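You operate a simulated robot arm through the tools that you are given. There is no shell and no other tool.

You are at the controls of a simulated robot arm. One attempt, no reset.

## Task
Strip the bare pallet: free both handled arms, casting and peg onto the short steel shelf.
Fine: take the peg that stands in the pallet; the other peg stays. Set down upright: silver casting, what you pick out.
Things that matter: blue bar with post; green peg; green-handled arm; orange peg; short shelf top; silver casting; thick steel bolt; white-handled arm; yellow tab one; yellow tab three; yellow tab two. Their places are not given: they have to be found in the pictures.

Only the result counts: the job must be done as asked and must still hold three seconds after the hand-in. Knocking over, shifting, dropping, spilling or breaking anything else fails it.

## Robot
A 7-joint arm with a two-finger parallel gripper, fixed in place. Base frame: the origin is on the floor under the middle of its stand, x ahead of it, y to its left, z up. Lengths are in m, angles in rad, forces in N, time in s.
It reaches about 1.479 m from its shoulder. Its first joint turns from -2.897 to 2.897 rad. Payload 4.4 kg.
The tool frame sits at the grasp point between the pads (the TCP): z along the fingers, y along the line on which they close. The tips reach 0.023 m beyond it. Largest opening 0.094 m; finger width 0.038, thickness 0.01; the body of the gripper, 0.054 by 0.096 m, starts 0.039 m behind the TCP.
Orientation is that of the tool frame in the base frame, as a unit quaternion [x, y, z, w]. With the fingers straight down and closing along the base's y, the tool's x points along the base's -x, its y along +y and its z along -z.

## Interface
- The arm moves only by the tool arm_command. Its argument "targets" is one flat list of numbers, 7 for each row, row after row: the shift along the tool's x, y, z in units of 300 mm (1.0 is 300 mm), then the turn, a rotation vector about the tool's x, y, z in units of 180 degrees (1.0 is 180 degrees), then the gripper command, from -1 (shut) to 1 (fully open), values between in proportion. In form: [tx, ty, tz, wx, wy, wz, grip, tx, ty, tz, wx, wy, wz, grip, ...]. A call has 1 to 20 rows; each row is the pose to reach, as a shift and turn from the pose commanded when the call began, along the tool's axes at that moment. A call with a number of a shift or a turn outside -1 to 1 is refused whole. Rows are played at 5 a second. More than 0.05 m and 0.15 rad between two rows, or a gripper value outside its range, and nothing of the call is played. Where a pose cannot be reached the arm comes as near as it can. A force on the tool above 90 N (or 10 N above the force at the start of the call, whichever is more), or a blocked arm, ends the call early, and 0.2 s more pass. The fingers move at their own pace (about 0.072 m/s each) and stop on an object; they squeeze with about 28 N. The grip force told is the motor's: it shows also when the fingers shut on nothing. Time passes only in rows, and 0.2 s behind the last, so rows that repeat a pose let the fingers close. The reply holds the time, the measured pose of the TCP, the force on the tool along the base axes, the opening and the grip force, in the units named above and with some noise, with the torque about the TCP (base axes, N m) and any sound that the robot's microphone picked up, and new pictures: "pictures" is both (left out), scene, wrist or none.
- Cameras (640 x 400 px; columns grow to the right, rows downward): "scene" is fixed at [0.0491, -0.4976, 1.4805]; the picture's right is [0.79, -0.61, 0.00], its down [-0.32, -0.42, -0.85] and it looks along [0.52, 0.68, -0.52] (base axes); focal length 320 px, centre (320, 200). "wrist" rides on the gripper at [0.086, 0.016, -0.075] in the tool frame; the picture's right is [-0.18, 0.98, 0.00], its down [-0.58, -0.11, -0.81] and it looks along [-0.79, -0.15, 0.59] (tool axes); focal length 243 px, centre (320, 200).
- locate(camera, pixels): there is no depth. For up to 12 entries [column, row, z] of the newest picture of that camera ("zoom" is the newest enlarged one), the place [x, y] in the base frame at which the ray of that pixel passes the height z, good to about 0.003 m. It takes no simulated time.
- close_up(camera, box): a new picture of the part [left, top, right, bottom] of that camera's present view, enlarged. It takes no simulated time.
- finish_job(): hands the job in; it is judged then, once.

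Open the gripper and draw the arm clear of the work before you hand the job in, unless the task says otherwise.

The tools are called after "Call:" as a command line: name --argument value ..., lists and objects as JSON in quotes. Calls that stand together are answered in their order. arm_command: Moves the arm, as the interface text tells. Its arguments: {"type":"object","properties":{"targets":{"type":"array"},"pictures":{"type":"string","enum":["both","scene","wrist","none"]}},"required":["targets"]} The other tools are called the same way: locate (camera, pixels) gives the place at which the rays of pixels pass given heights; close_up (camera, box) takes an enlarged picture of a part of a camera's view; finish_job () hands the job in.

At the start:

```text
t: 0.0
position: [0.7552, -0.0942, 1.1398]
orientation: [0.001, 1.0, 0.0, 0.001]
wrist_force: [-0.3, 0.3, -0.3]
ft_torque: [-0.01, -0.01, 0.01]
opening: 0.0939
grip_force: 0.1
```

scene: 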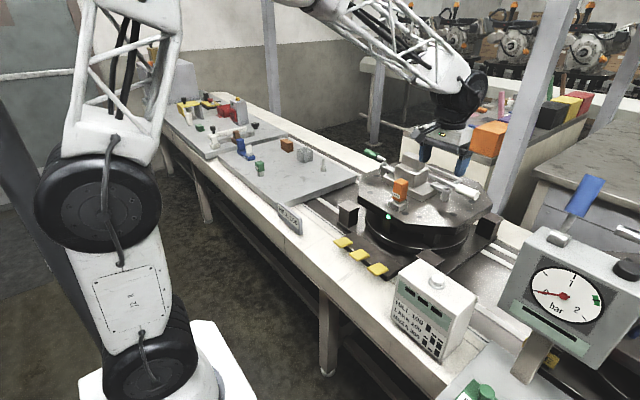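
wrist: 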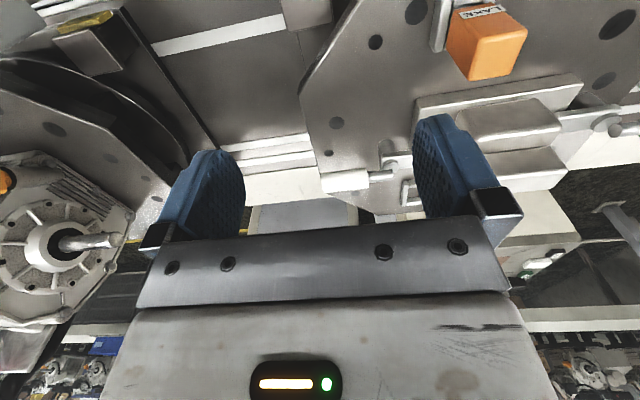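

The scene picture shows a turntable pallet around (425,205), a low conveyor pallet around (290,165), and another fixture at (215,120). I take enlarged views of these before moving.

Call:
close_up --camera "scene" --box '[330, 130, 510, 280]'

Call:
close_up --camera "scene" --box '[160, 85, 360, 215]'

Call:
close_up --camera "scene" --box '[460, 60, 640, 200]'

Call:
close_up --camera "wrist" --box '[300, 0, 640, 220]'

```text
2.67 times, centred on (420, 205) of scene
```

zoom: 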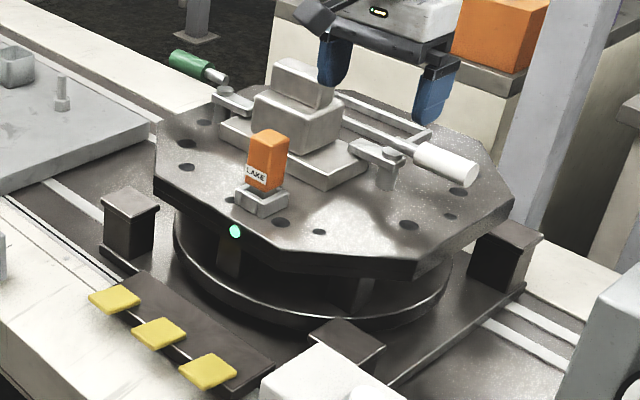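

```text
3.08 times, centred on (260, 150) of scene
```

zoom: 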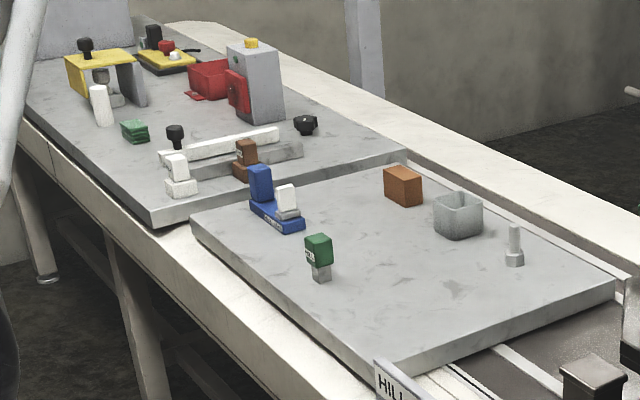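

```text
2.86 times, centred on (550, 130) of scene
```

zoom: 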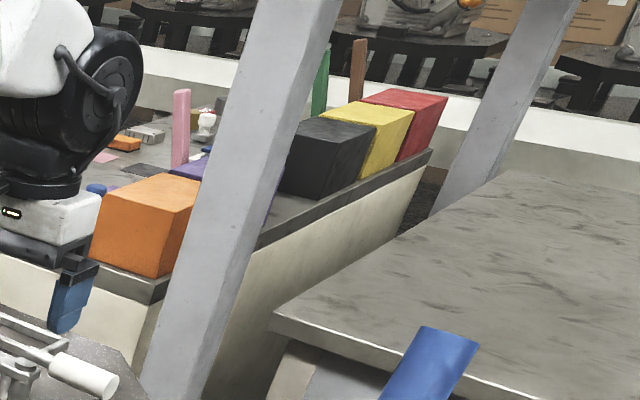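

```text
1.82 times, centred on (470, 110) of wrist
```

zoom: 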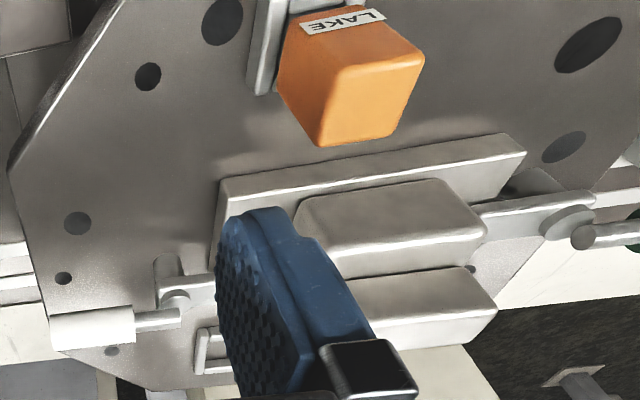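

Several named things are still unclear, mainly the shelf, bolt and arm pivots. I enlarge smaller parts of the scene: casting and arms near (420,180), yellow tabs (360,255), the second plate, and the right side.

Call:
close_up --camera "scene" --box '[370, 140, 490, 215]'

Call:
close_up --camera "scene" --box '[320, 195, 420, 290]'

Call:
close_up --camera "scene" --box '[230, 130, 340, 200]'

Call:
close_up --camera "scene" --box '[400, 240, 640, 400]'

Call:
close_up --camera "scene" --box '[460, 80, 560, 150]'

```text
5.33 times, centred on (430, 178) of scene
```

zoom: 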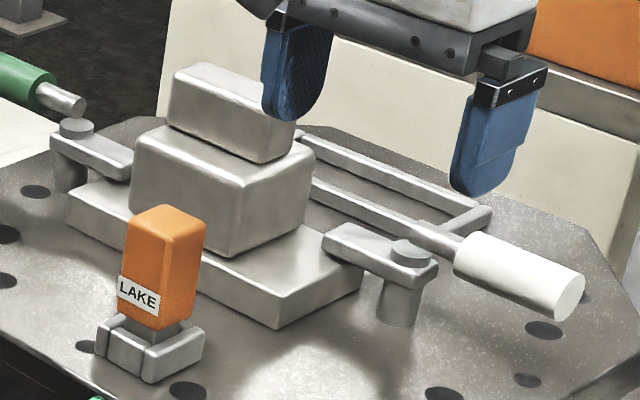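

```text
4.21 times, centred on (370, 242) of scene
```

zoom: 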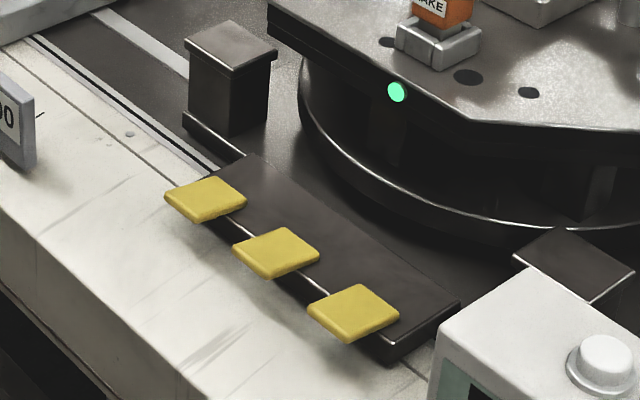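

```text
5.71 times, centred on (285, 165) of scene
```

zoom: 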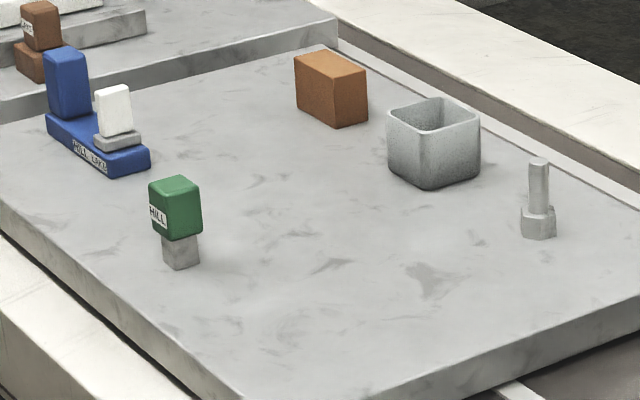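

```text
2.50 times, centred on (520, 320) of scene
```

zoom: 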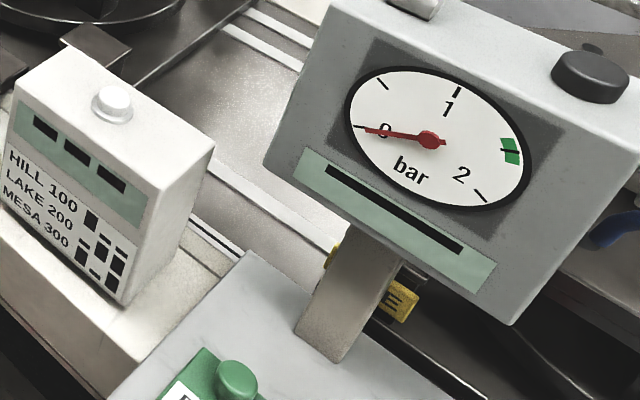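

```text
5.71 times, centred on (510, 115) of scene
```

zoom: 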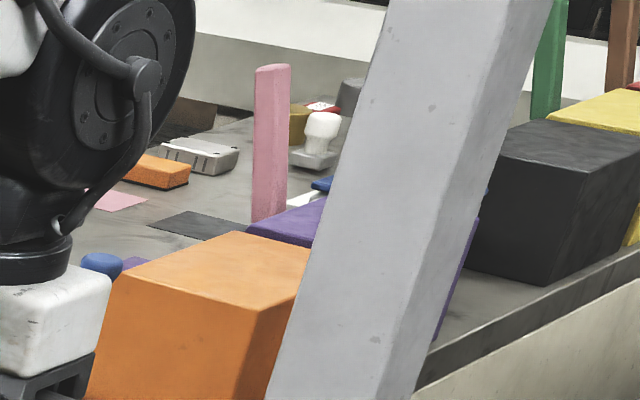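

The wrist picture shows a grey-blue rectangle at (305,215) beyond the pallet and another surface at (500,235), each a candidate for the shelf. I enlarge those and place some points.

Call:
close_up --camera "wrist" --box '[200, 130, 440, 270]'

Call:
close_up --camera "wrist" --box '[460, 130, 640, 300]'

Call:
close_up --camera "wrist" --box '[0, 0, 240, 240]'

Call:
locate --camera "scene" --pixels '[[399, 190, 0.95], [399, 205, 0.9], [342, 243, 0.8], [360, 255, 0.8], [378, 269, 0.8], [260, 172, 0.85], [425, 205, 0.9], [464, 187, 0.95], [372, 155, 0.95], [322, 172, 0.85]]'

```text
2.67 times, centred on (320, 200) of wrist
```

zoom: 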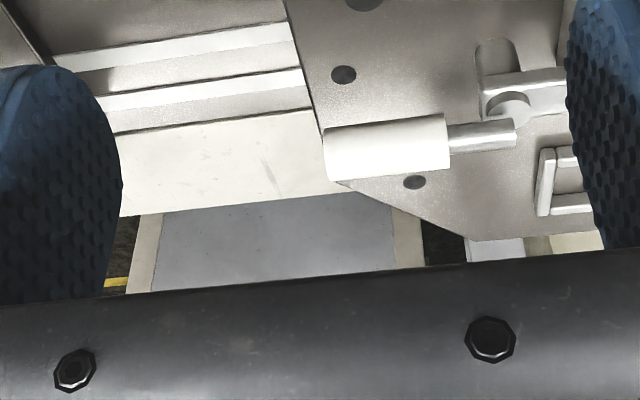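

```text
2.35 times, centred on (550, 215) of wrist
```

zoom: 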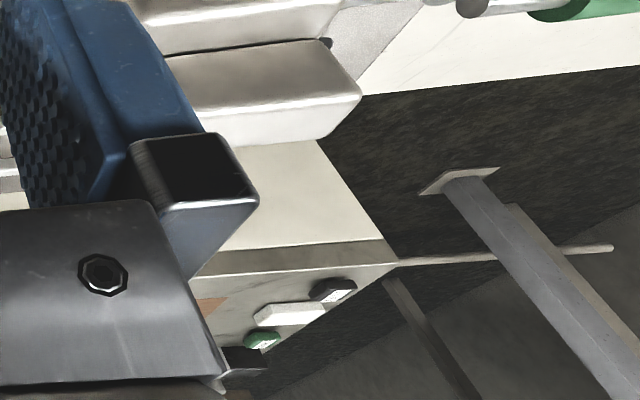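

```text
1.67 times, centred on (120, 120) of wrist
```

zoom: 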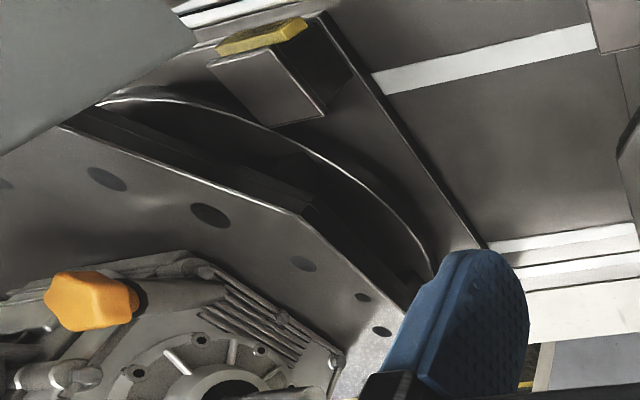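

```text
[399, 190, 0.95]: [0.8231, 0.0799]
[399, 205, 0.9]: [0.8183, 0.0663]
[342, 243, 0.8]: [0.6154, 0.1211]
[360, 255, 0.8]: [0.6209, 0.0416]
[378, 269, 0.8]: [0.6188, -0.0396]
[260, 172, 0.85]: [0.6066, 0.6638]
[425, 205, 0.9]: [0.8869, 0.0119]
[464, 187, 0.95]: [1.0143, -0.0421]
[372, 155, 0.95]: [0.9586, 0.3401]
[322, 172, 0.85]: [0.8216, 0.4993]
```

The wrist view shows a grey plate with tan rims at about (290,235) beyond the conveyor, a likely "short shelf", and a second turntable with an engine to the −y side. I draw the arm back and up for a wider wrist view.

Call:
arm_command --targets '[0.125, 0, -0.08, 0, 0, 0, 1, 0.25, 0, -0.16, 0, 0, 0, 1, 0.375, 0, -0.24, 0, 0, 0, 1, 0.5, 0, -0.32, 0, 0, 0, 1, 0.625, 0, -0.4, 0, 0, 0, 1, 0.75, 0, -0.48, 0, 0, 0, 1]' --pictures "both"

```text
t: 1.4
position: [0.5323, -0.0935, 1.2801]
orientation: [0.001, 1.0, 0.0, 0.0]
wrist_force: [0.3, 0.0, -0.6]
ft_torque: [-0.02, 0.01, 0.02]
opening: 0.0942
grip_force: 0.1
```

scene: 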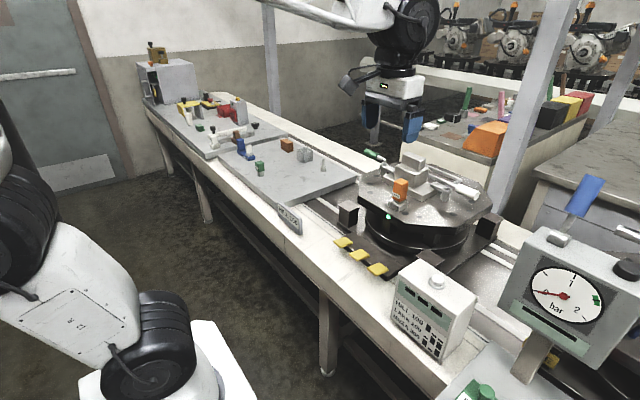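
wrist: 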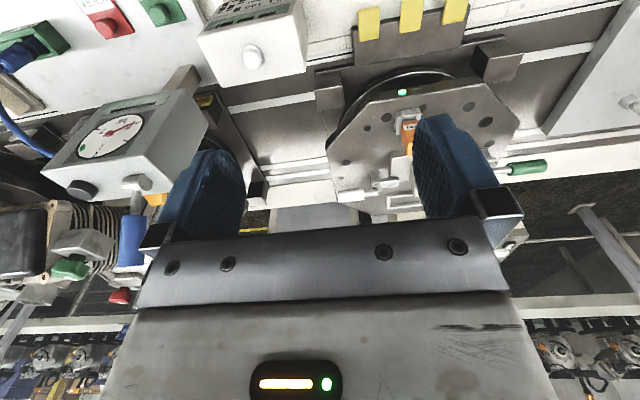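

The gripper no longer hides the pallet in the scene picture. I enlarge the pallet (420,190), and the steel-topped tables at (500,130) and (590,170).

Call:
close_up --camera "scene" --box '[350, 135, 500, 230]'

Call:
close_up --camera "scene" --box '[400, 70, 600, 200]'

Call:
close_up --camera "scene" --box '[500, 120, 640, 250]'

Call:
close_up --camera "wrist" --box '[300, 0, 640, 260]'

Call:
close_up --camera "wrist" --box '[0, 0, 340, 260]'

Call:
locate --camera "scene" --pixels '[[536, 176, 0.9], [536, 176, 0.8], [536, 176, 0.7], [555, 145, 0.9], [555, 145, 0.8], [495, 160, 0.9], [495, 160, 0.8], [440, 145, 0.8]]'

Call:
locate --camera "wrist" --pixels '[[275, 215, 0.9], [275, 215, 0.8], [275, 215, 0.7], [355, 215, 0.8], [300, 225, 0.8]]'

```text
4.21 times, centred on (425, 182) of scene
```

zoom: 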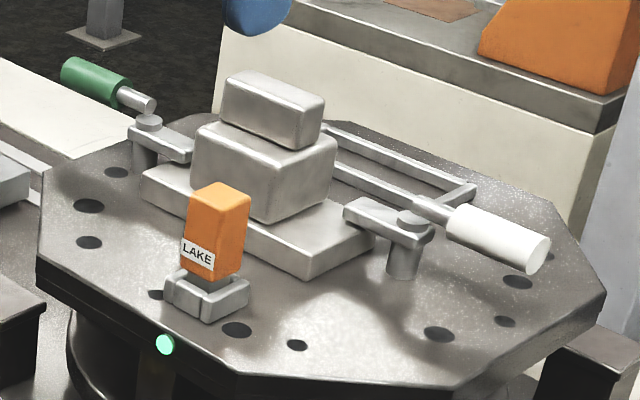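

```text
3.08 times, centred on (500, 135) of scene
```

zoom: 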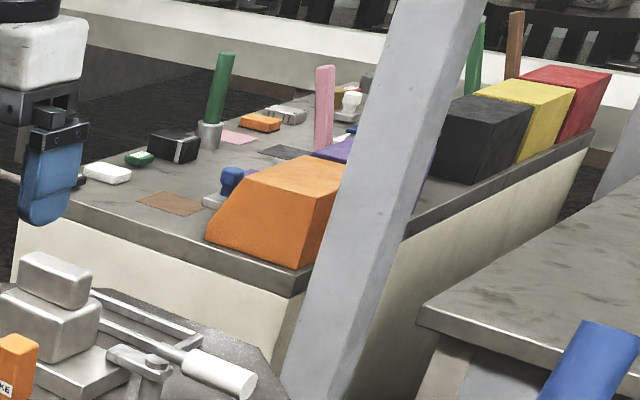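

```text
3.08 times, centred on (570, 185) of scene
```

zoom: 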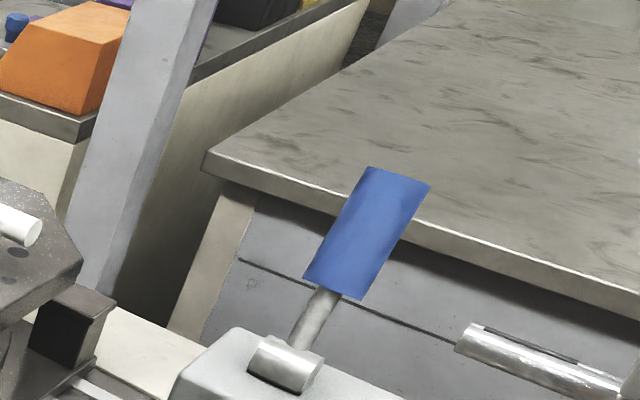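

```text
1.54 times, centred on (470, 130) of wrist
```

zoom: 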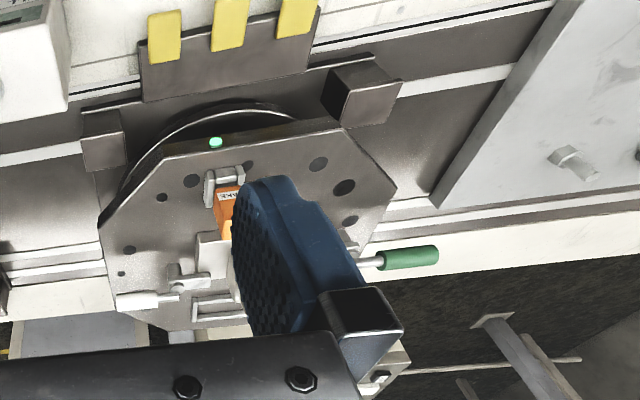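

```text
1.54 times, centred on (170, 130) of wrist
```

zoom: 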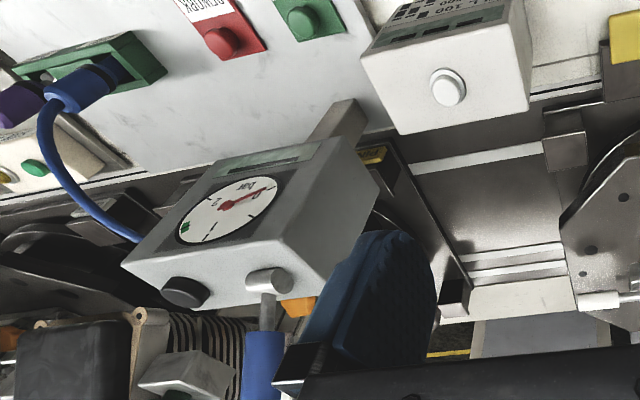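

```text
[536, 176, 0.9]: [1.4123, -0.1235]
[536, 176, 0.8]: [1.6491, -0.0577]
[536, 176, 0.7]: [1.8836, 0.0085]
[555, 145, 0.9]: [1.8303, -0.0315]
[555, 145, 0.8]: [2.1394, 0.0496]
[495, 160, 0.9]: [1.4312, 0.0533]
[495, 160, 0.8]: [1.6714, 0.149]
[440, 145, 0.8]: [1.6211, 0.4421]
```

```text
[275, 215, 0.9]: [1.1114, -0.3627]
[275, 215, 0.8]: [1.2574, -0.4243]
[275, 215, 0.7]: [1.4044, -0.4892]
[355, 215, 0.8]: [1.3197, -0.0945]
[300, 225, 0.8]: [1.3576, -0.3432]
```

The steel-topped table with tan legs at scene (590,170) lies beyond the conveyor, and there may be other shelves to the sides. I tilt the gripper forward about tool y so the free upper half of the wrist picture looks out at it.

Call:
arm_command --targets '[0, 0.1, -0.1, 0, -0.045, 0, 1, 0, 0.2, -0.2, 0, -0.09, 0, 1, 0, 0.3, -0.3, 0, -0.135, 0, 1, 0, 0.4, -0.3, 0, -0.18, 0, 1, 0, 0.4, -0.3, 0, -0.22, 0, 1]' --pictures "both"

```text
t: 2.6
position: [0.5313, 0.0262, 1.3732]
orientation: [0.0, 0.94, -0.001, 0.341]
wrist_force: [0.0, 0.8, 1.0]
ft_torque: [0.0, 0.0, -0.02]
opening: 0.094
grip_force: 0.1
```

scene: 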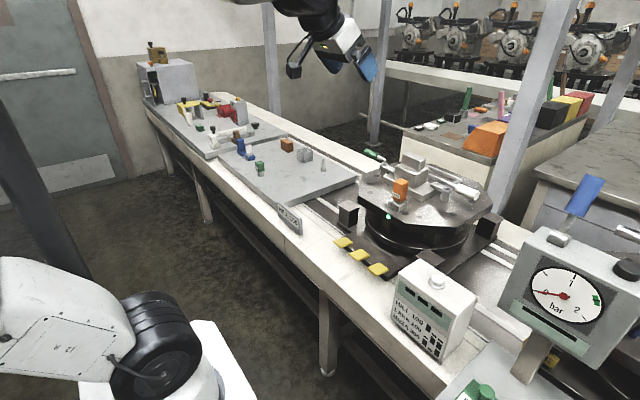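
wrist: 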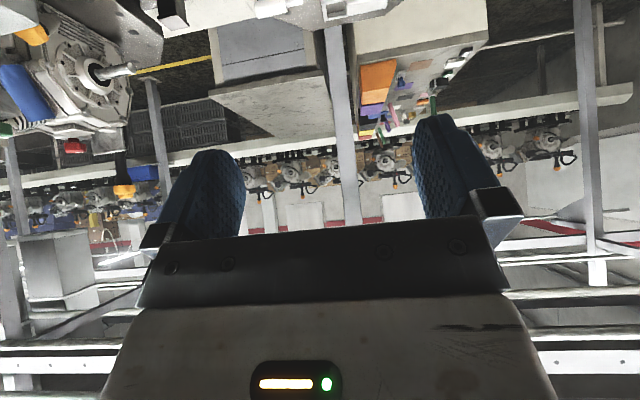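

The wrist view now shows the grey-topped table at (270,110) and the cabinet with coloured pieces at (400,80). I enlarge both.

Call:
close_up --camera "wrist" --box '[140, 0, 360, 160]'

Call:
close_up --camera "wrist" --box '[320, 0, 540, 140]'

Call:
locate --camera "wrist" --pixels '[[209, 94, 0.9], [209, 94, 0.8], [327, 68, 0.9], [327, 68, 0.8], [230, 146, 0.9], [330, 140, 0.9], [357, 56, 0.9], [357, 56, 0.8], [488, 42, 0.9], [488, 42, 0.8], [357, 130, 0.9]]'

Call:
locate --camera "scene" --pixels '[[538, 174, 0.95], [538, 174, 0.9], [538, 174, 0.85], [638, 214, 0.9], [497, 160, 0.95], [497, 160, 0.9], [404, 133, 0.9], [404, 133, 0.85]]'

```text
2.50 times, centred on (250, 80) of wrist
```

zoom: 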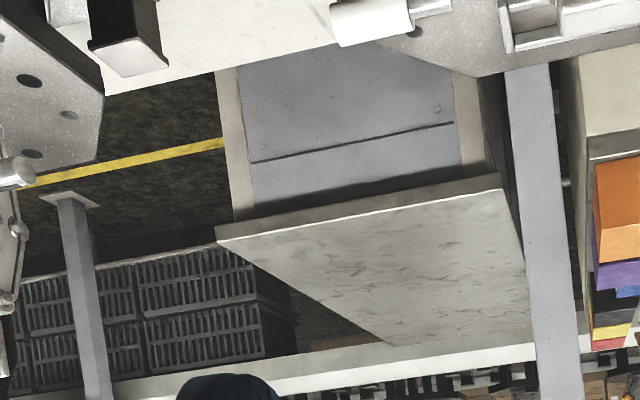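

```text
2.86 times, centred on (430, 70) of wrist
```

zoom: 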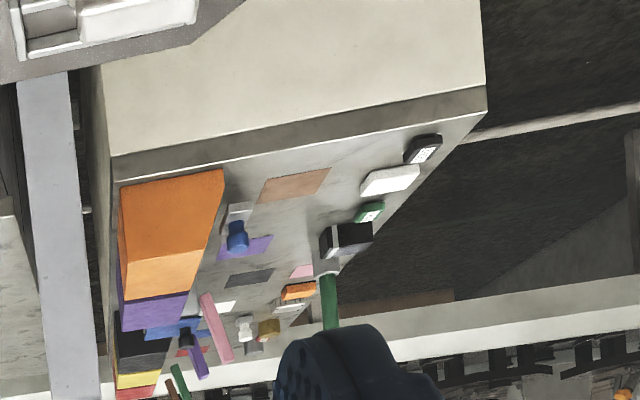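

```text
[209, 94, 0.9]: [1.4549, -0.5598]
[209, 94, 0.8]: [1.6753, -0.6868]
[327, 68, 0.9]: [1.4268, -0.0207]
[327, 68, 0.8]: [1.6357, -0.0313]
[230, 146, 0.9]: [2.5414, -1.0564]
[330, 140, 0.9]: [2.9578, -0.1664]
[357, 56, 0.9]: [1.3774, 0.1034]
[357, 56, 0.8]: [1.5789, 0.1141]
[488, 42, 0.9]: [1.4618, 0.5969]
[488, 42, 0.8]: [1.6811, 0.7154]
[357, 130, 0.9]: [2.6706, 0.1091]
```

```text
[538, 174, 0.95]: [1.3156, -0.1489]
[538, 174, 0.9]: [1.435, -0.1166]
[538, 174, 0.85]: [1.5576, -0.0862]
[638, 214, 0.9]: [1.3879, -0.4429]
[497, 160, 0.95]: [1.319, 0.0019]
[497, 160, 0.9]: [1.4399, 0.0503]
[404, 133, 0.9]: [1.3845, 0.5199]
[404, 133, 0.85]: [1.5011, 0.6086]
```

The table corner triangulates to about x≈1.7, z≈0.75 and the cabinet to x≈1.5, so both are out of reach and the short shelf must be elsewhere. I turn the gripper about the vertical to look toward −y.

Call:
arm_command --targets '[0, 0, 0, 0.0284, 0, 0.0343, 1, 0, 0, 0, 0.0568, 0, 0.0686, 1, 0, 0, 0, 0.0852, 0, 0.1029, 1, 0, 0, 0, 0.1136, 0, 0.1372, 1, 0, 0, 0, 0.142, 0, 0.1715, 1, 0, 0, 0, 0.1704, 0, 0.2058, 1, 0, 0, 0, 0.1988, 0, 0.2401, 1, 0, 0, 0, 0.2272, 0, 0.2744, 1, 0, 0, 0, 0.2556, 0, 0.3087, 1, 0, 0, 0, 0.284, 0, 0.343, 1]' --pictures "both"

```text
t: 4.8
position: [0.5297, 0.0254, 1.3739]
orientation: [0.607, 0.719, -0.219, 0.26]
wrist_force: [0.2, 0.2, -0.1]
ft_torque: [-0.04, 0.01, 0.06]
opening: 0.0941
grip_force: 0.0
```

scene: 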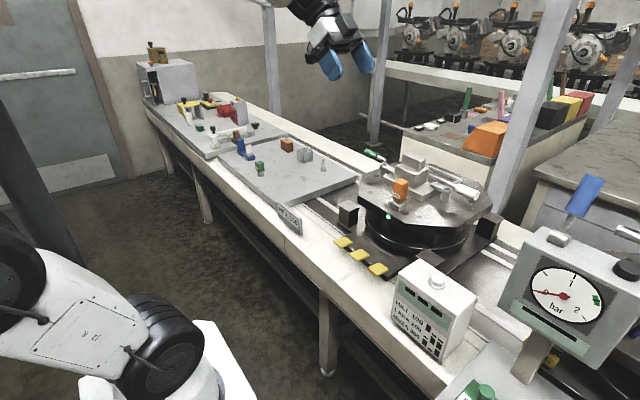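
wrist: 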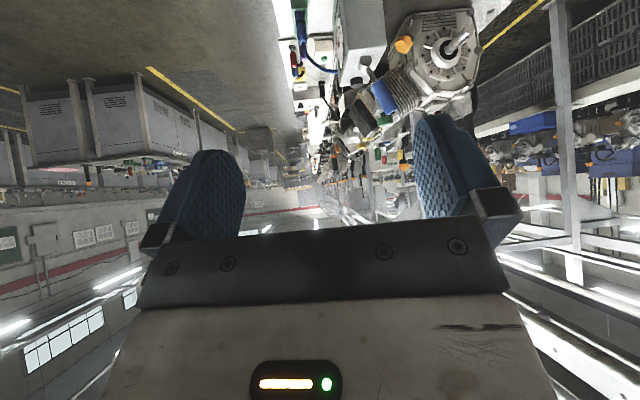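

Looking toward −y there is only the line of further stations and boxes far away at (100,120). I turn further right to see the area beside and behind the stand.

Call:
arm_command --targets '[0, 0, 0, 0.0284, 0, 0.0343, 1, 0, 0, 0, 0.0568, 0, 0.0686, 1, 0, 0, 0, 0.0852, 0, 0.1029, 1, 0, 0, 0, 0.1136, 0, 0.1372, 1, 0, 0, 0, 0.142, 0, 0.1715, 1, 0, 0, 0, 0.1704, 0, 0.2058, 1, 0, 0, 0, 0.1988, 0, 0.2401, 1, 0, 0, 0, 0.2272, 0, 0.2744, 1]' --pictures "wrist"

```text
t: 6.6
position: [0.5308, 0.0271, 1.3735]
orientation: [0.896, 0.286, -0.324, 0.104]
wrist_force: [0.4, 0.4, -0.4]
ft_torque: [0.0, 0.01, 0.02]
opening: 0.0939
grip_force: 0.1
```

wrist: 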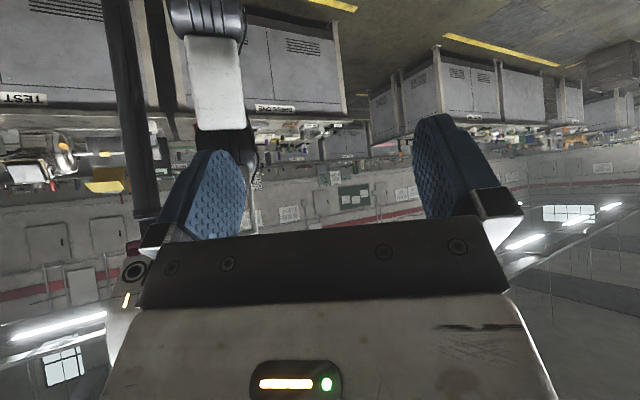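

Behind the stand there are labelled cabinets with items on top, at (60,90) and (280,70). I enlarge this picture.

Call:
close_up --camera "wrist" --box '[0, 0, 350, 220]'

Call:
close_up --camera "wrist" --box '[250, 0, 640, 220]'

Call:
close_up --camera "wrist" --box '[0, 80, 160, 200]'

```text
1.82 times, centred on (175, 110) of wrist
```

zoom: 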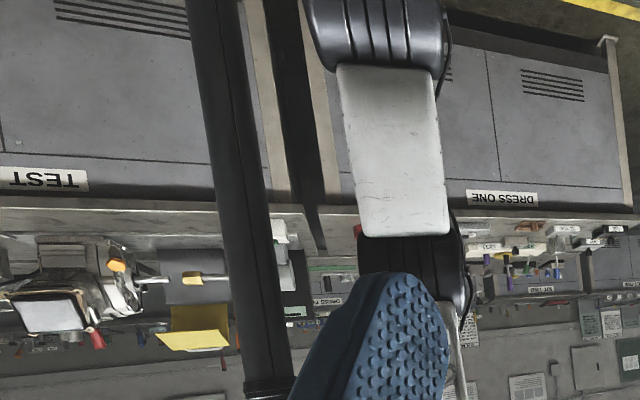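

```text
1.64 times, centred on (445, 110) of wrist
```

zoom: 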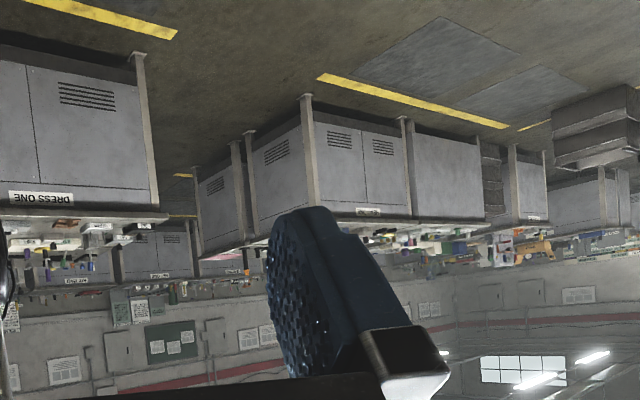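

```text
3.33 times, centred on (80, 140) of wrist
```

zoom: 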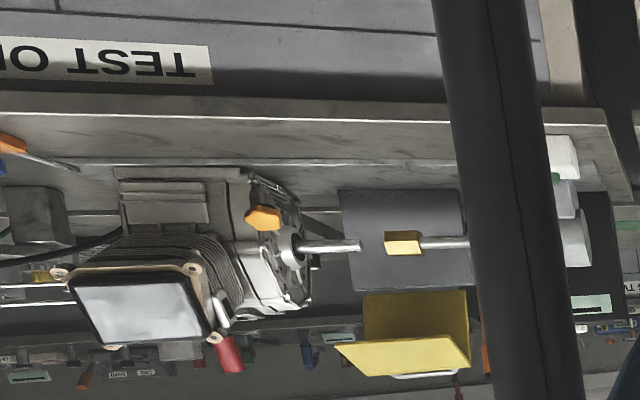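

Only remote cabinets "TEST ONE" and "DRESS ONE" are behind; no short shelf within reach on this side. I turn back and on toward +y to check the left side and the conveyor plates.

Call:
arm_command --targets '[0, 0, 0, -0.0284, 0, -0.0343, 1, 0, 0, 0, -0.0568, 0, -0.0686, 1, 0, 0, 0, -0.0852, 0, -0.1029, 1, 0, 0, 0, -0.1136, 0, -0.1372, 1, 0, 0, 0, -0.142, 0, -0.1715, 1, 0, 0, 0, -0.1704, 0, -0.2058, 1, 0, 0, 0, -0.1988, 0, -0.2401, 1, 0, 0, 0, -0.2272, 0, -0.2744, 1, 0, 0, 0, -0.2556, 0, -0.3087, 1, 0, 0, 0, -0.284, 0, -0.343, 1, 0, 0, 0, -0.3124, 0, -0.3773, 1, 0, 0, 0, -0.3408, 0, -0.4116, 1, 0, 0, 0, -0.3692, 0, -0.4459, 1, 0, 0, 0, -0.3976, 0, -0.4802, 1, 0, 0, 0, -0.426, 0, -0.5145, 1, 0, 0, 0, -0.4544, 0, -0.5488, 1, 0, 0, 0, -0.4828, 0, -0.5831, 1, 0, 0, 0, -0.5112, 0, -0.6174, 1]' --pictures "none"

Call:
arm_command --targets '[0, 0, 0, -0.0284, 0, -0.0343, 1, 0, 0, 0, -0.0568, 0, -0.0686, 1, 0, 0, 0, -0.0852, 0, -0.1029, 1, 0, 0, 0, -0.1136, 0, -0.1372, 1, 0, 0, 0, -0.142, 0, -0.1715, 1, 0, 0, 0, -0.1704, 0, -0.2058, 1, 0, 0, 0, -0.1988, 0, -0.2401, 1, 0, 0, 0, -0.2272, 0, -0.2744, 1]' --pictures "both"

```text
t: 10.4
position: [0.5309, 0.0259, 1.3738]
orientation: [0.0, 0.94, -0.001, 0.34]
wrist_force: [-0.3, -0.5, 0.3]
ft_torque: [0.02, 0.01, 0.04]
opening: 0.0941
grip_force: 0.0
```

```text
t: 12.2
position: [0.5311, 0.0263, 1.3737]
orientation: [-0.5, 0.798, 0.178, 0.286]
wrist_force: [0.3, -0.9, -0.1]
ft_torque: [0.01, 0.0, 0.01]
opening: 0.0938
grip_force: 0.0
```

scene: 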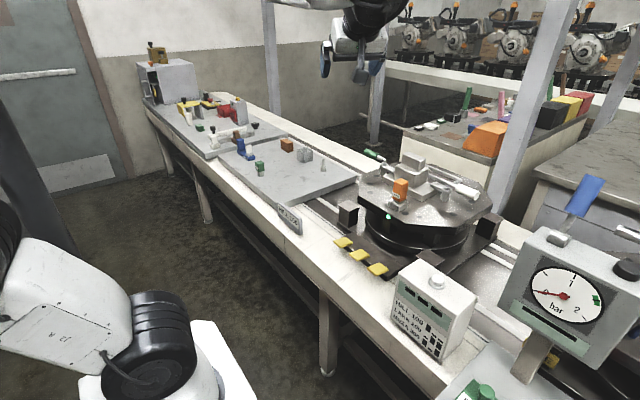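
wrist: 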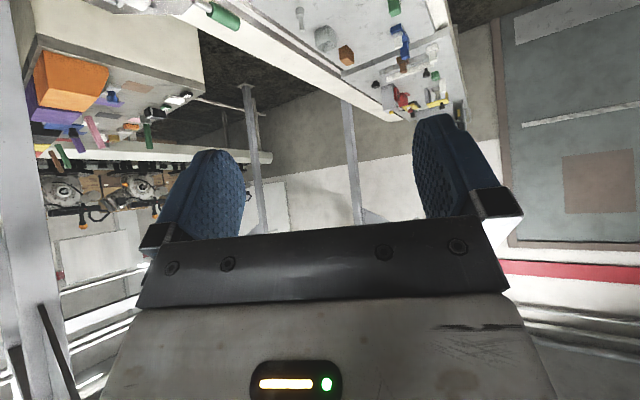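

Only the conveyor with its two grey steel plates lies within reach to the left. I measure both plates to see which is the short one and get heights by comparing the two cameras.

Call:
close_up --camera "wrist" --box '[180, 0, 480, 130]'

Call:
close_up --camera "scene" --box '[130, 50, 310, 170]'

Call:
locate --camera "scene" --pixels '[[287, 204, 0.85], [355, 176, 0.85], [218, 155, 0.85], [288, 137, 0.85], [207, 155, 0.85], [287, 134, 0.85], [140, 98, 0.85], [200, 92, 0.85], [323, 171, 0.85], [323, 171, 0.8], [323, 171, 0.9]]'

Call:
locate --camera "wrist" --pixels '[[299, 26, 0.85], [299, 26, 0.8], [299, 26, 0.9], [341, 79, 0.85], [341, 79, 0.8], [341, 79, 0.9], [395, 15, 0.85], [395, 15, 0.9]]'

```text
2.13 times, centred on (330, 65) of wrist
```

zoom: 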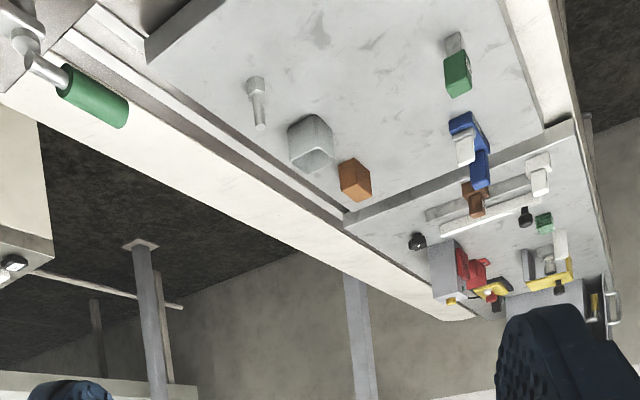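

```text
3.33 times, centred on (220, 110) of scene
```

zoom: 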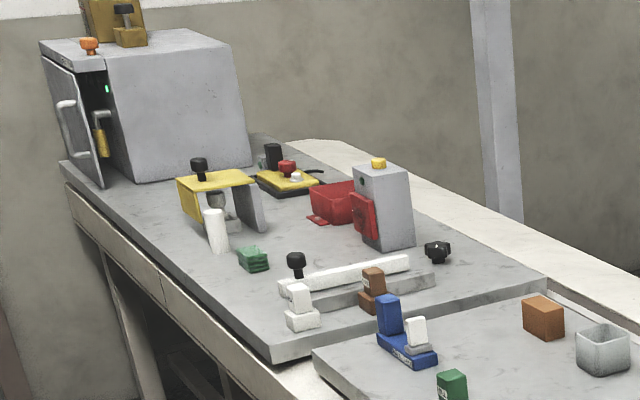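

```text
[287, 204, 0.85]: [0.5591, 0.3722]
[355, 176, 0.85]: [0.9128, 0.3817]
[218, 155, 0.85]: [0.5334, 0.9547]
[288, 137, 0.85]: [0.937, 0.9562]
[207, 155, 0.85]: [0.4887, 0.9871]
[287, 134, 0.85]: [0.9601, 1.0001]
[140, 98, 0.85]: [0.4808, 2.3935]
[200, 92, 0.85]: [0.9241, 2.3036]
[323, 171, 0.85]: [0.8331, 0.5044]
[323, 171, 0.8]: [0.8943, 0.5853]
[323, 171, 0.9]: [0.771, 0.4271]
```

```text
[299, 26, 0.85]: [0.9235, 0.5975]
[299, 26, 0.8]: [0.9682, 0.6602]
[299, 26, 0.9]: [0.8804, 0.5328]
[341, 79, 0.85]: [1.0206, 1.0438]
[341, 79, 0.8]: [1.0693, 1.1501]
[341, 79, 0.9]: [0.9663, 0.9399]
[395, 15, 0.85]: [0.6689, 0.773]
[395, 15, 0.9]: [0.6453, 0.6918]
```

Plate 2 (x 0.55–0.93, y 0.37–0.95) is about 0.58 m long against about 1.4 m for plate 1, so plate 2 is the short steel shelf. I turn back to face the pallet for a closer look at the arms.

Call:
arm_command --targets '[0, 0, 0, 0.0284, 0, 0.0343, 1, 0, 0, 0, 0.0568, 0, 0.0686, 1, 0, 0, 0, 0.0852, 0, 0.1029, 1, 0, 0, 0, 0.1136, 0, 0.1372, 1, 0, 0, 0, 0.142, 0, 0.1715, 1, 0, 0, 0, 0.1704, 0, 0.2058, 1, 0, 0, 0, 0.1988, 0, 0.2401, 1, 0, 0, 0, 0.2272, 0, 0.2744, 1]' --pictures "none"

Call:
arm_command --targets '[0, 0, 0, 0, 0.045, 0, 1, 0, 0, 0, 0, 0.09, 0, 1, 0, 0, 0, 0, 0.135, 0, 1, 0, 0, 0, 0, 0.18, 0, 1, 0, 0, 0, 0, 0.22, 0, 1]' --pictures "none"

```text
t: 14.0
position: [0.5313, 0.0266, 1.373]
orientation: [0.001, 0.941, -0.002, 0.339]
wrist_force: [0.7, 0.1, 0.6]
ft_torque: [-0.01, 0.02, 0.01]
opening: 0.094
grip_force: 0.0
```

```text
t: 15.2
position: [0.5303, 0.0265, 1.3723]
orientation: [0.001, 1.0, -0.001, 0.0]
wrist_force: [-0.4, -0.8, 0.3]
ft_torque: [0.0, 0.01, -0.01]
opening: 0.094
grip_force: 0.0
```

The gripper points straight down again at (0.53, 0.03, 1.37). I move forward and down a little to get the pallet into the free part of the wrist picture.

Call:
arm_command --targets '[-0.12, 0.05, 0.08, 0, 0, 0, 1, -0.24, 0.1, 0.16, 0, 0, 0, 1, -0.36, 0.15, 0.24, 0, 0, 0, 1, -0.48, 0.2, 0.32, 0, 0, 0, 1]' --pictures "wrist"

Call:
close_up --camera "wrist" --box '[160, 0, 500, 200]'

```text
t: 16.2
position: [0.6731, 0.0874, 1.2735]
orientation: [0.001, 1.0, -0.001, 0.002]
wrist_force: [0.0, 0.5, 0.1]
ft_torque: [-0.01, -0.03, 0.01]
opening: 0.0938
grip_force: 0.0
```

wrist: 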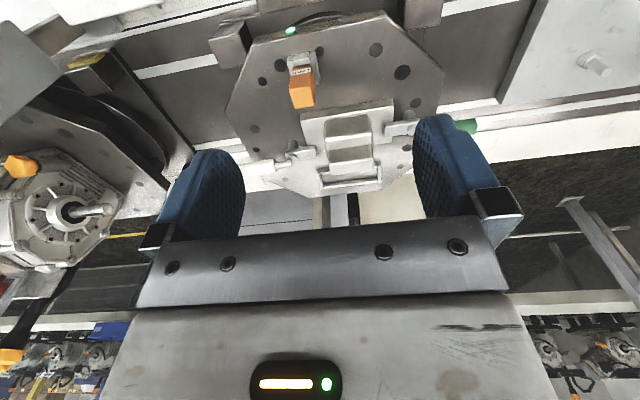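

```text
1.88 times, centred on (330, 100) of wrist
```

zoom: 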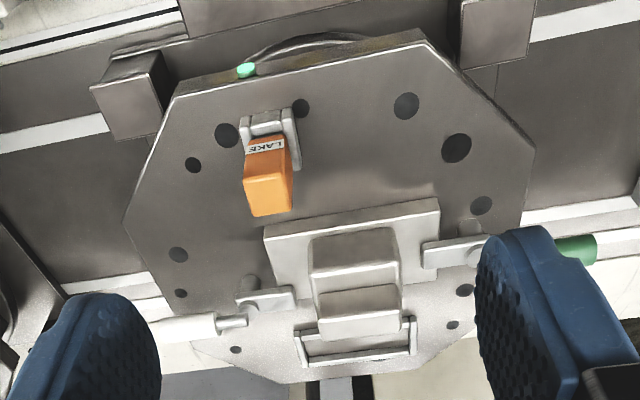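

Now the pallet is clearly visible: white arm's cap and finger at zoom (265,297), green arm's at (460,250), both fingers over the casting's base plate. I enlarge each and locate points at several heights.

Call:
close_up --camera "wrist" --box '[220, 120, 420, 210]'

Call:
close_up --camera "scene" --box '[360, 140, 480, 215]'

```text
3.20 times, centred on (320, 165) of wrist
```

zoom: 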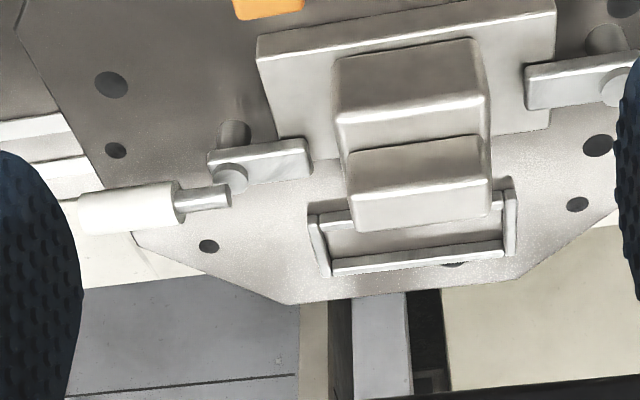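

```text
5.33 times, centred on (420, 178) of scene
```

zoom: 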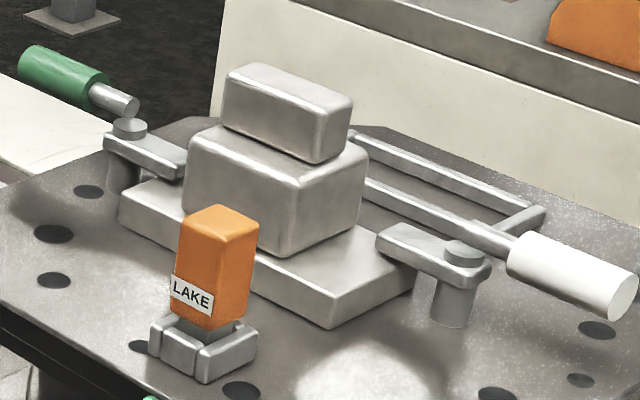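

I now compute the same points (white cap, handle ends, green cap, green handle) in both cameras at several heights to fix their places.

Call:
locate --camera "wrist" --pixels '[[292.2, 157.5, 0.9], [292.2, 157.5, 1.0], [246.6, 169, 0.9], [246.6, 169, 1.0], [276.3, 166.6, 0.9], [276.3, 166.6, 1.0], [412.2, 129, 0.9], [412.2, 129, 1.0], [316, 152, 0.9], [316, 152, 1.0], [384, 129, 0.9], [384, 129, 1.0]]'

Call:
locate --camera "scene" --pixels '[[447, 187.75, 0.9], [447, 187.75, 1.0], [474.4, 194.9, 0.9], [474.4, 194.9, 1.0], [457.5, 188.3, 0.9], [457.5, 188.3, 1.0], [384.2, 164.1, 0.9], [384.2, 164.1, 1.0], [367.5, 152.7, 0.9], [367.5, 152.7, 1.0], [377.8, 157.7, 0.9], [377.8, 157.7, 1.0]]'

```text
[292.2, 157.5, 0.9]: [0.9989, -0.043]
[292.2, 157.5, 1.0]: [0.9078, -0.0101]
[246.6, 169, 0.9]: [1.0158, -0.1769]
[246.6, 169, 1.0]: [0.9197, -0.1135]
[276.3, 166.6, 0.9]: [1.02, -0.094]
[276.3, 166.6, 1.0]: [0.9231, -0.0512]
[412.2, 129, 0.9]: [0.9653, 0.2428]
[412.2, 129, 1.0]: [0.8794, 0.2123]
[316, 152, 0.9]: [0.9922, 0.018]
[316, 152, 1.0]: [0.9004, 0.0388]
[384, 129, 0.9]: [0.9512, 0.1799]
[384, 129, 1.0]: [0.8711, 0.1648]
```

```text
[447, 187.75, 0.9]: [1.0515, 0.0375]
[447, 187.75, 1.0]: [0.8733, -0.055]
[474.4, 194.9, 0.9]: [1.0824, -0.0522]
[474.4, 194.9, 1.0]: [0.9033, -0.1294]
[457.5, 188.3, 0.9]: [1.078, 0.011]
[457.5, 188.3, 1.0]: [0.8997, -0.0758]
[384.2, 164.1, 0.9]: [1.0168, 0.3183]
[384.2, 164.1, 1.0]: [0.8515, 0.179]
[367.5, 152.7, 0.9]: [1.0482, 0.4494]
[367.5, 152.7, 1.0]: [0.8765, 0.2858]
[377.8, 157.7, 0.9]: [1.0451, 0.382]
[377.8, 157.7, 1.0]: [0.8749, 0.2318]
```

Triangulation gives white cap ≈(0.942,−0.022,0.962) and green cap ≈(0.908,0.222,0.967), with handles pointing outward at z≈0.98. I enlarge the casting and the peg for their dimensions.

Call:
close_up --camera "wrist" --box '[290, 115, 410, 190]'

Call:
close_up --camera "wrist" --box '[260, 40, 340, 120]'

Call:
close_up --camera "scene" --box '[380, 170, 430, 220]'

Call:
close_up --camera "scene" --box '[375, 145, 445, 195]'

```text
5.33 times, centred on (350, 152) of wrist
```

zoom: 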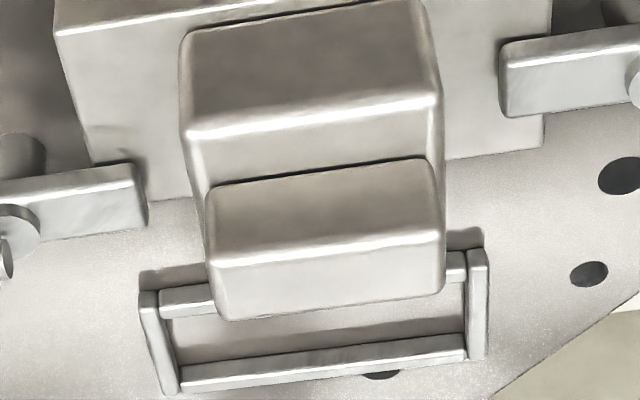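

```text
5.00 times, centred on (300, 80) of wrist
```

zoom: 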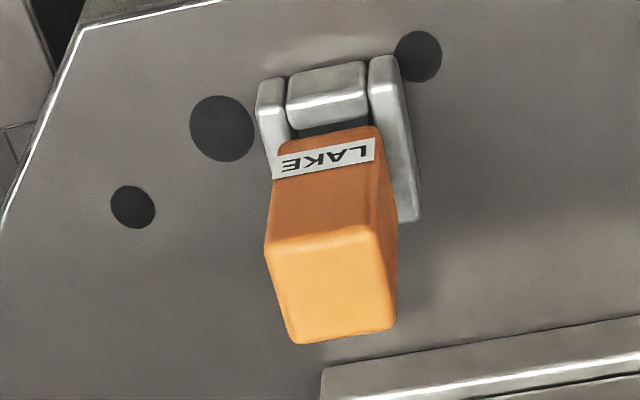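

```text
8.00 times, centred on (405, 195) of scene
```

zoom: 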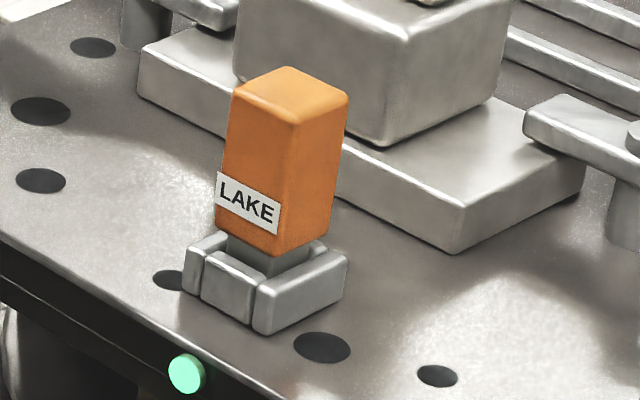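

```text
8.00 times, centred on (410, 170) of scene
```

zoom: 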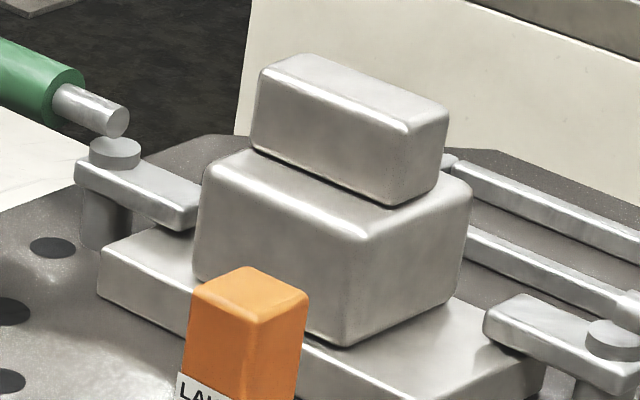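

I triangulate the casting's upper-block corners and the peg's top corners from both cameras.

Call:
locate --camera "wrist" --pixels '[[329.7, 164.8, 1.0], [329.7, 164.8, 1.1], [373, 159.5, 1.0], [373, 159.5, 1.1], [332.7, 174.1, 1.0], [332.7, 174.1, 1.1], [293, 90, 0.95], [293, 90, 1.0], [314.4, 86.4, 0.95], [314.4, 86.4, 1.0], [299.4, 108.4, 1.0], [319.4, 105, 1.0]]'

Call:
locate --camera "scene" --pixels '[[421.5, 161.6, 1.0], [421.5, 161.6, 1.1], [402.75, 154.5, 1.0], [402.75, 154.5, 1.1], [425.9, 158.5, 1.0], [425.9, 158.5, 1.1], [401.9, 185.25, 0.95], [401.9, 185.25, 1.0], [394.1, 181.5, 0.95], [394.1, 181.5, 1.0], [408.5, 182.25, 1.0], [400.9, 178.4, 1.0]]'

```text
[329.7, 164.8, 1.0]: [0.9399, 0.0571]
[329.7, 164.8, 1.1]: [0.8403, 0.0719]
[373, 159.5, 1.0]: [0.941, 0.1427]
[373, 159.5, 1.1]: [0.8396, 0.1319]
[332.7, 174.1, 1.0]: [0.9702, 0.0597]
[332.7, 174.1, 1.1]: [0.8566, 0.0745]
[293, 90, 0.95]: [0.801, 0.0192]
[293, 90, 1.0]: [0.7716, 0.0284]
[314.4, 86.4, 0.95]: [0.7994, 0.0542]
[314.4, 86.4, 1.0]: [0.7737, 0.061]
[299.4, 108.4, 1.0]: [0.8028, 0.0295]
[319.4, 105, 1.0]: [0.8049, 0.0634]
```

```text
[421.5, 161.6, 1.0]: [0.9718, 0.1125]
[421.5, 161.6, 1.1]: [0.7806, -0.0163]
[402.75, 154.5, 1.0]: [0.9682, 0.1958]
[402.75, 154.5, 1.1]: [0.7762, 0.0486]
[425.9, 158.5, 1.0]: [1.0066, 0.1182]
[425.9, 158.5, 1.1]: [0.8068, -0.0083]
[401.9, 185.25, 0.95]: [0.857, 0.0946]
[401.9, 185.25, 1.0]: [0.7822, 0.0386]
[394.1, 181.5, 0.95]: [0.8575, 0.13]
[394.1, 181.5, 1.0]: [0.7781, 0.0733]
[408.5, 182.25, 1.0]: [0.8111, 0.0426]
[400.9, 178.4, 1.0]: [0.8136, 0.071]
```

Casting upper-block top is at z≈1.037 (x≈0.903–0.928, y≈0.063–0.139) and the peg head is centred near (0.784,0.047) with top z≈1.007. Now I check the shelf height with the bolt and edges, and the pallet hole and lower casting corners.

Call:
close_up --camera "wrist" --box '[540, 20, 640, 100]'

Call:
close_up --camera "scene" --box '[290, 145, 360, 195]'

Call:
locate --camera "wrist" --pixels '[[254.4, 129, 0.9], [254.4, 129, 0.95], [324.7, 140.2, 1.0], [372.5, 133.2, 1.0], [324.7, 140.2, 0.95], [372.5, 133.2, 0.95], [300.3, 120.7, 0.9], [300.3, 120.7, 0.95], [498, 103, 0.85], [498, 103, 0.9], [543, 3, 0.85], [543, 3, 0.9]]'

Call:
locate --camera "scene" --pixels '[[453.5, 213.8, 0.9], [453.5, 213.8, 0.95], [416.25, 174.4, 0.95], [416.25, 174.4, 1.0], [396, 165.6, 0.95], [396, 165.6, 1.0], [428.75, 167.5, 1.0], [421.25, 201.5, 0.9], [421.25, 201.5, 0.95], [355, 176, 0.9], [287, 204, 0.9]]'

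```text
5.00 times, centred on (590, 60) of wrist
```

zoom: 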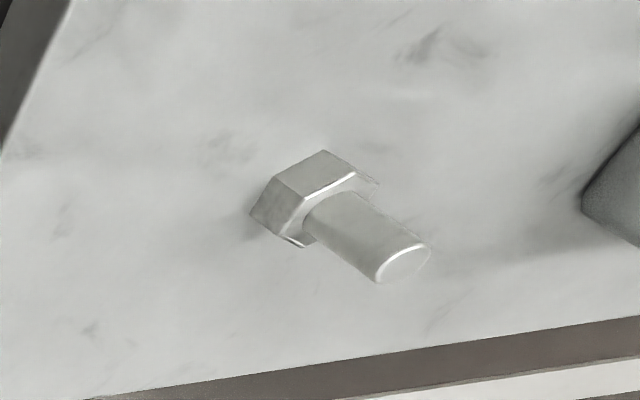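

```text
8.00 times, centred on (325, 170) of scene
```

zoom: 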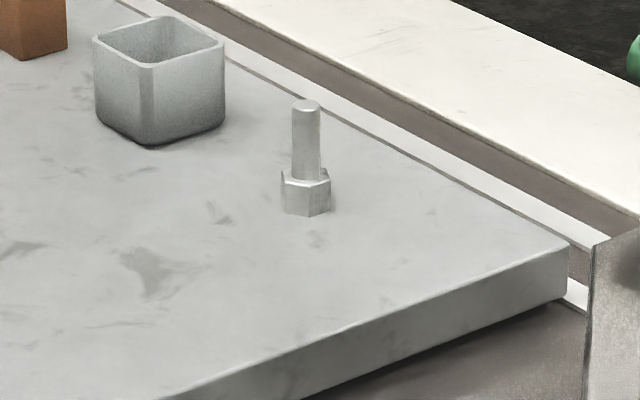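

```text
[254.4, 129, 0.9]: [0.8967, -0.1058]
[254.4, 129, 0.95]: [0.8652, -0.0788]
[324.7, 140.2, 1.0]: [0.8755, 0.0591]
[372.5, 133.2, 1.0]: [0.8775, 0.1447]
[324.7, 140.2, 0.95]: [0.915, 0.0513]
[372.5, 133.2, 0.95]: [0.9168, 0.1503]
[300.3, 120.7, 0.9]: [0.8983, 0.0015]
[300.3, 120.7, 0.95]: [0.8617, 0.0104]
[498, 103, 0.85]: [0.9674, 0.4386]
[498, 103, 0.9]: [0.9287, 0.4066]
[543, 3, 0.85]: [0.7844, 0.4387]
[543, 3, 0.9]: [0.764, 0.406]
```

```text
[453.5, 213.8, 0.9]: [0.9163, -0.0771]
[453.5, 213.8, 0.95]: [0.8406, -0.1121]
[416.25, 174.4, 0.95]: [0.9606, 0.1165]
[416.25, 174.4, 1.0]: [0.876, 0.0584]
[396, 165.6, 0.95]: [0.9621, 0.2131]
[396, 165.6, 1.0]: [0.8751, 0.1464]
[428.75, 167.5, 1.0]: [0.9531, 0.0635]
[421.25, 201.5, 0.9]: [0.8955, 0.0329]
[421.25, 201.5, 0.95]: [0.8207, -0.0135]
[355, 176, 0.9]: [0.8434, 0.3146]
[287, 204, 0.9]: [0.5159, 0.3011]
```

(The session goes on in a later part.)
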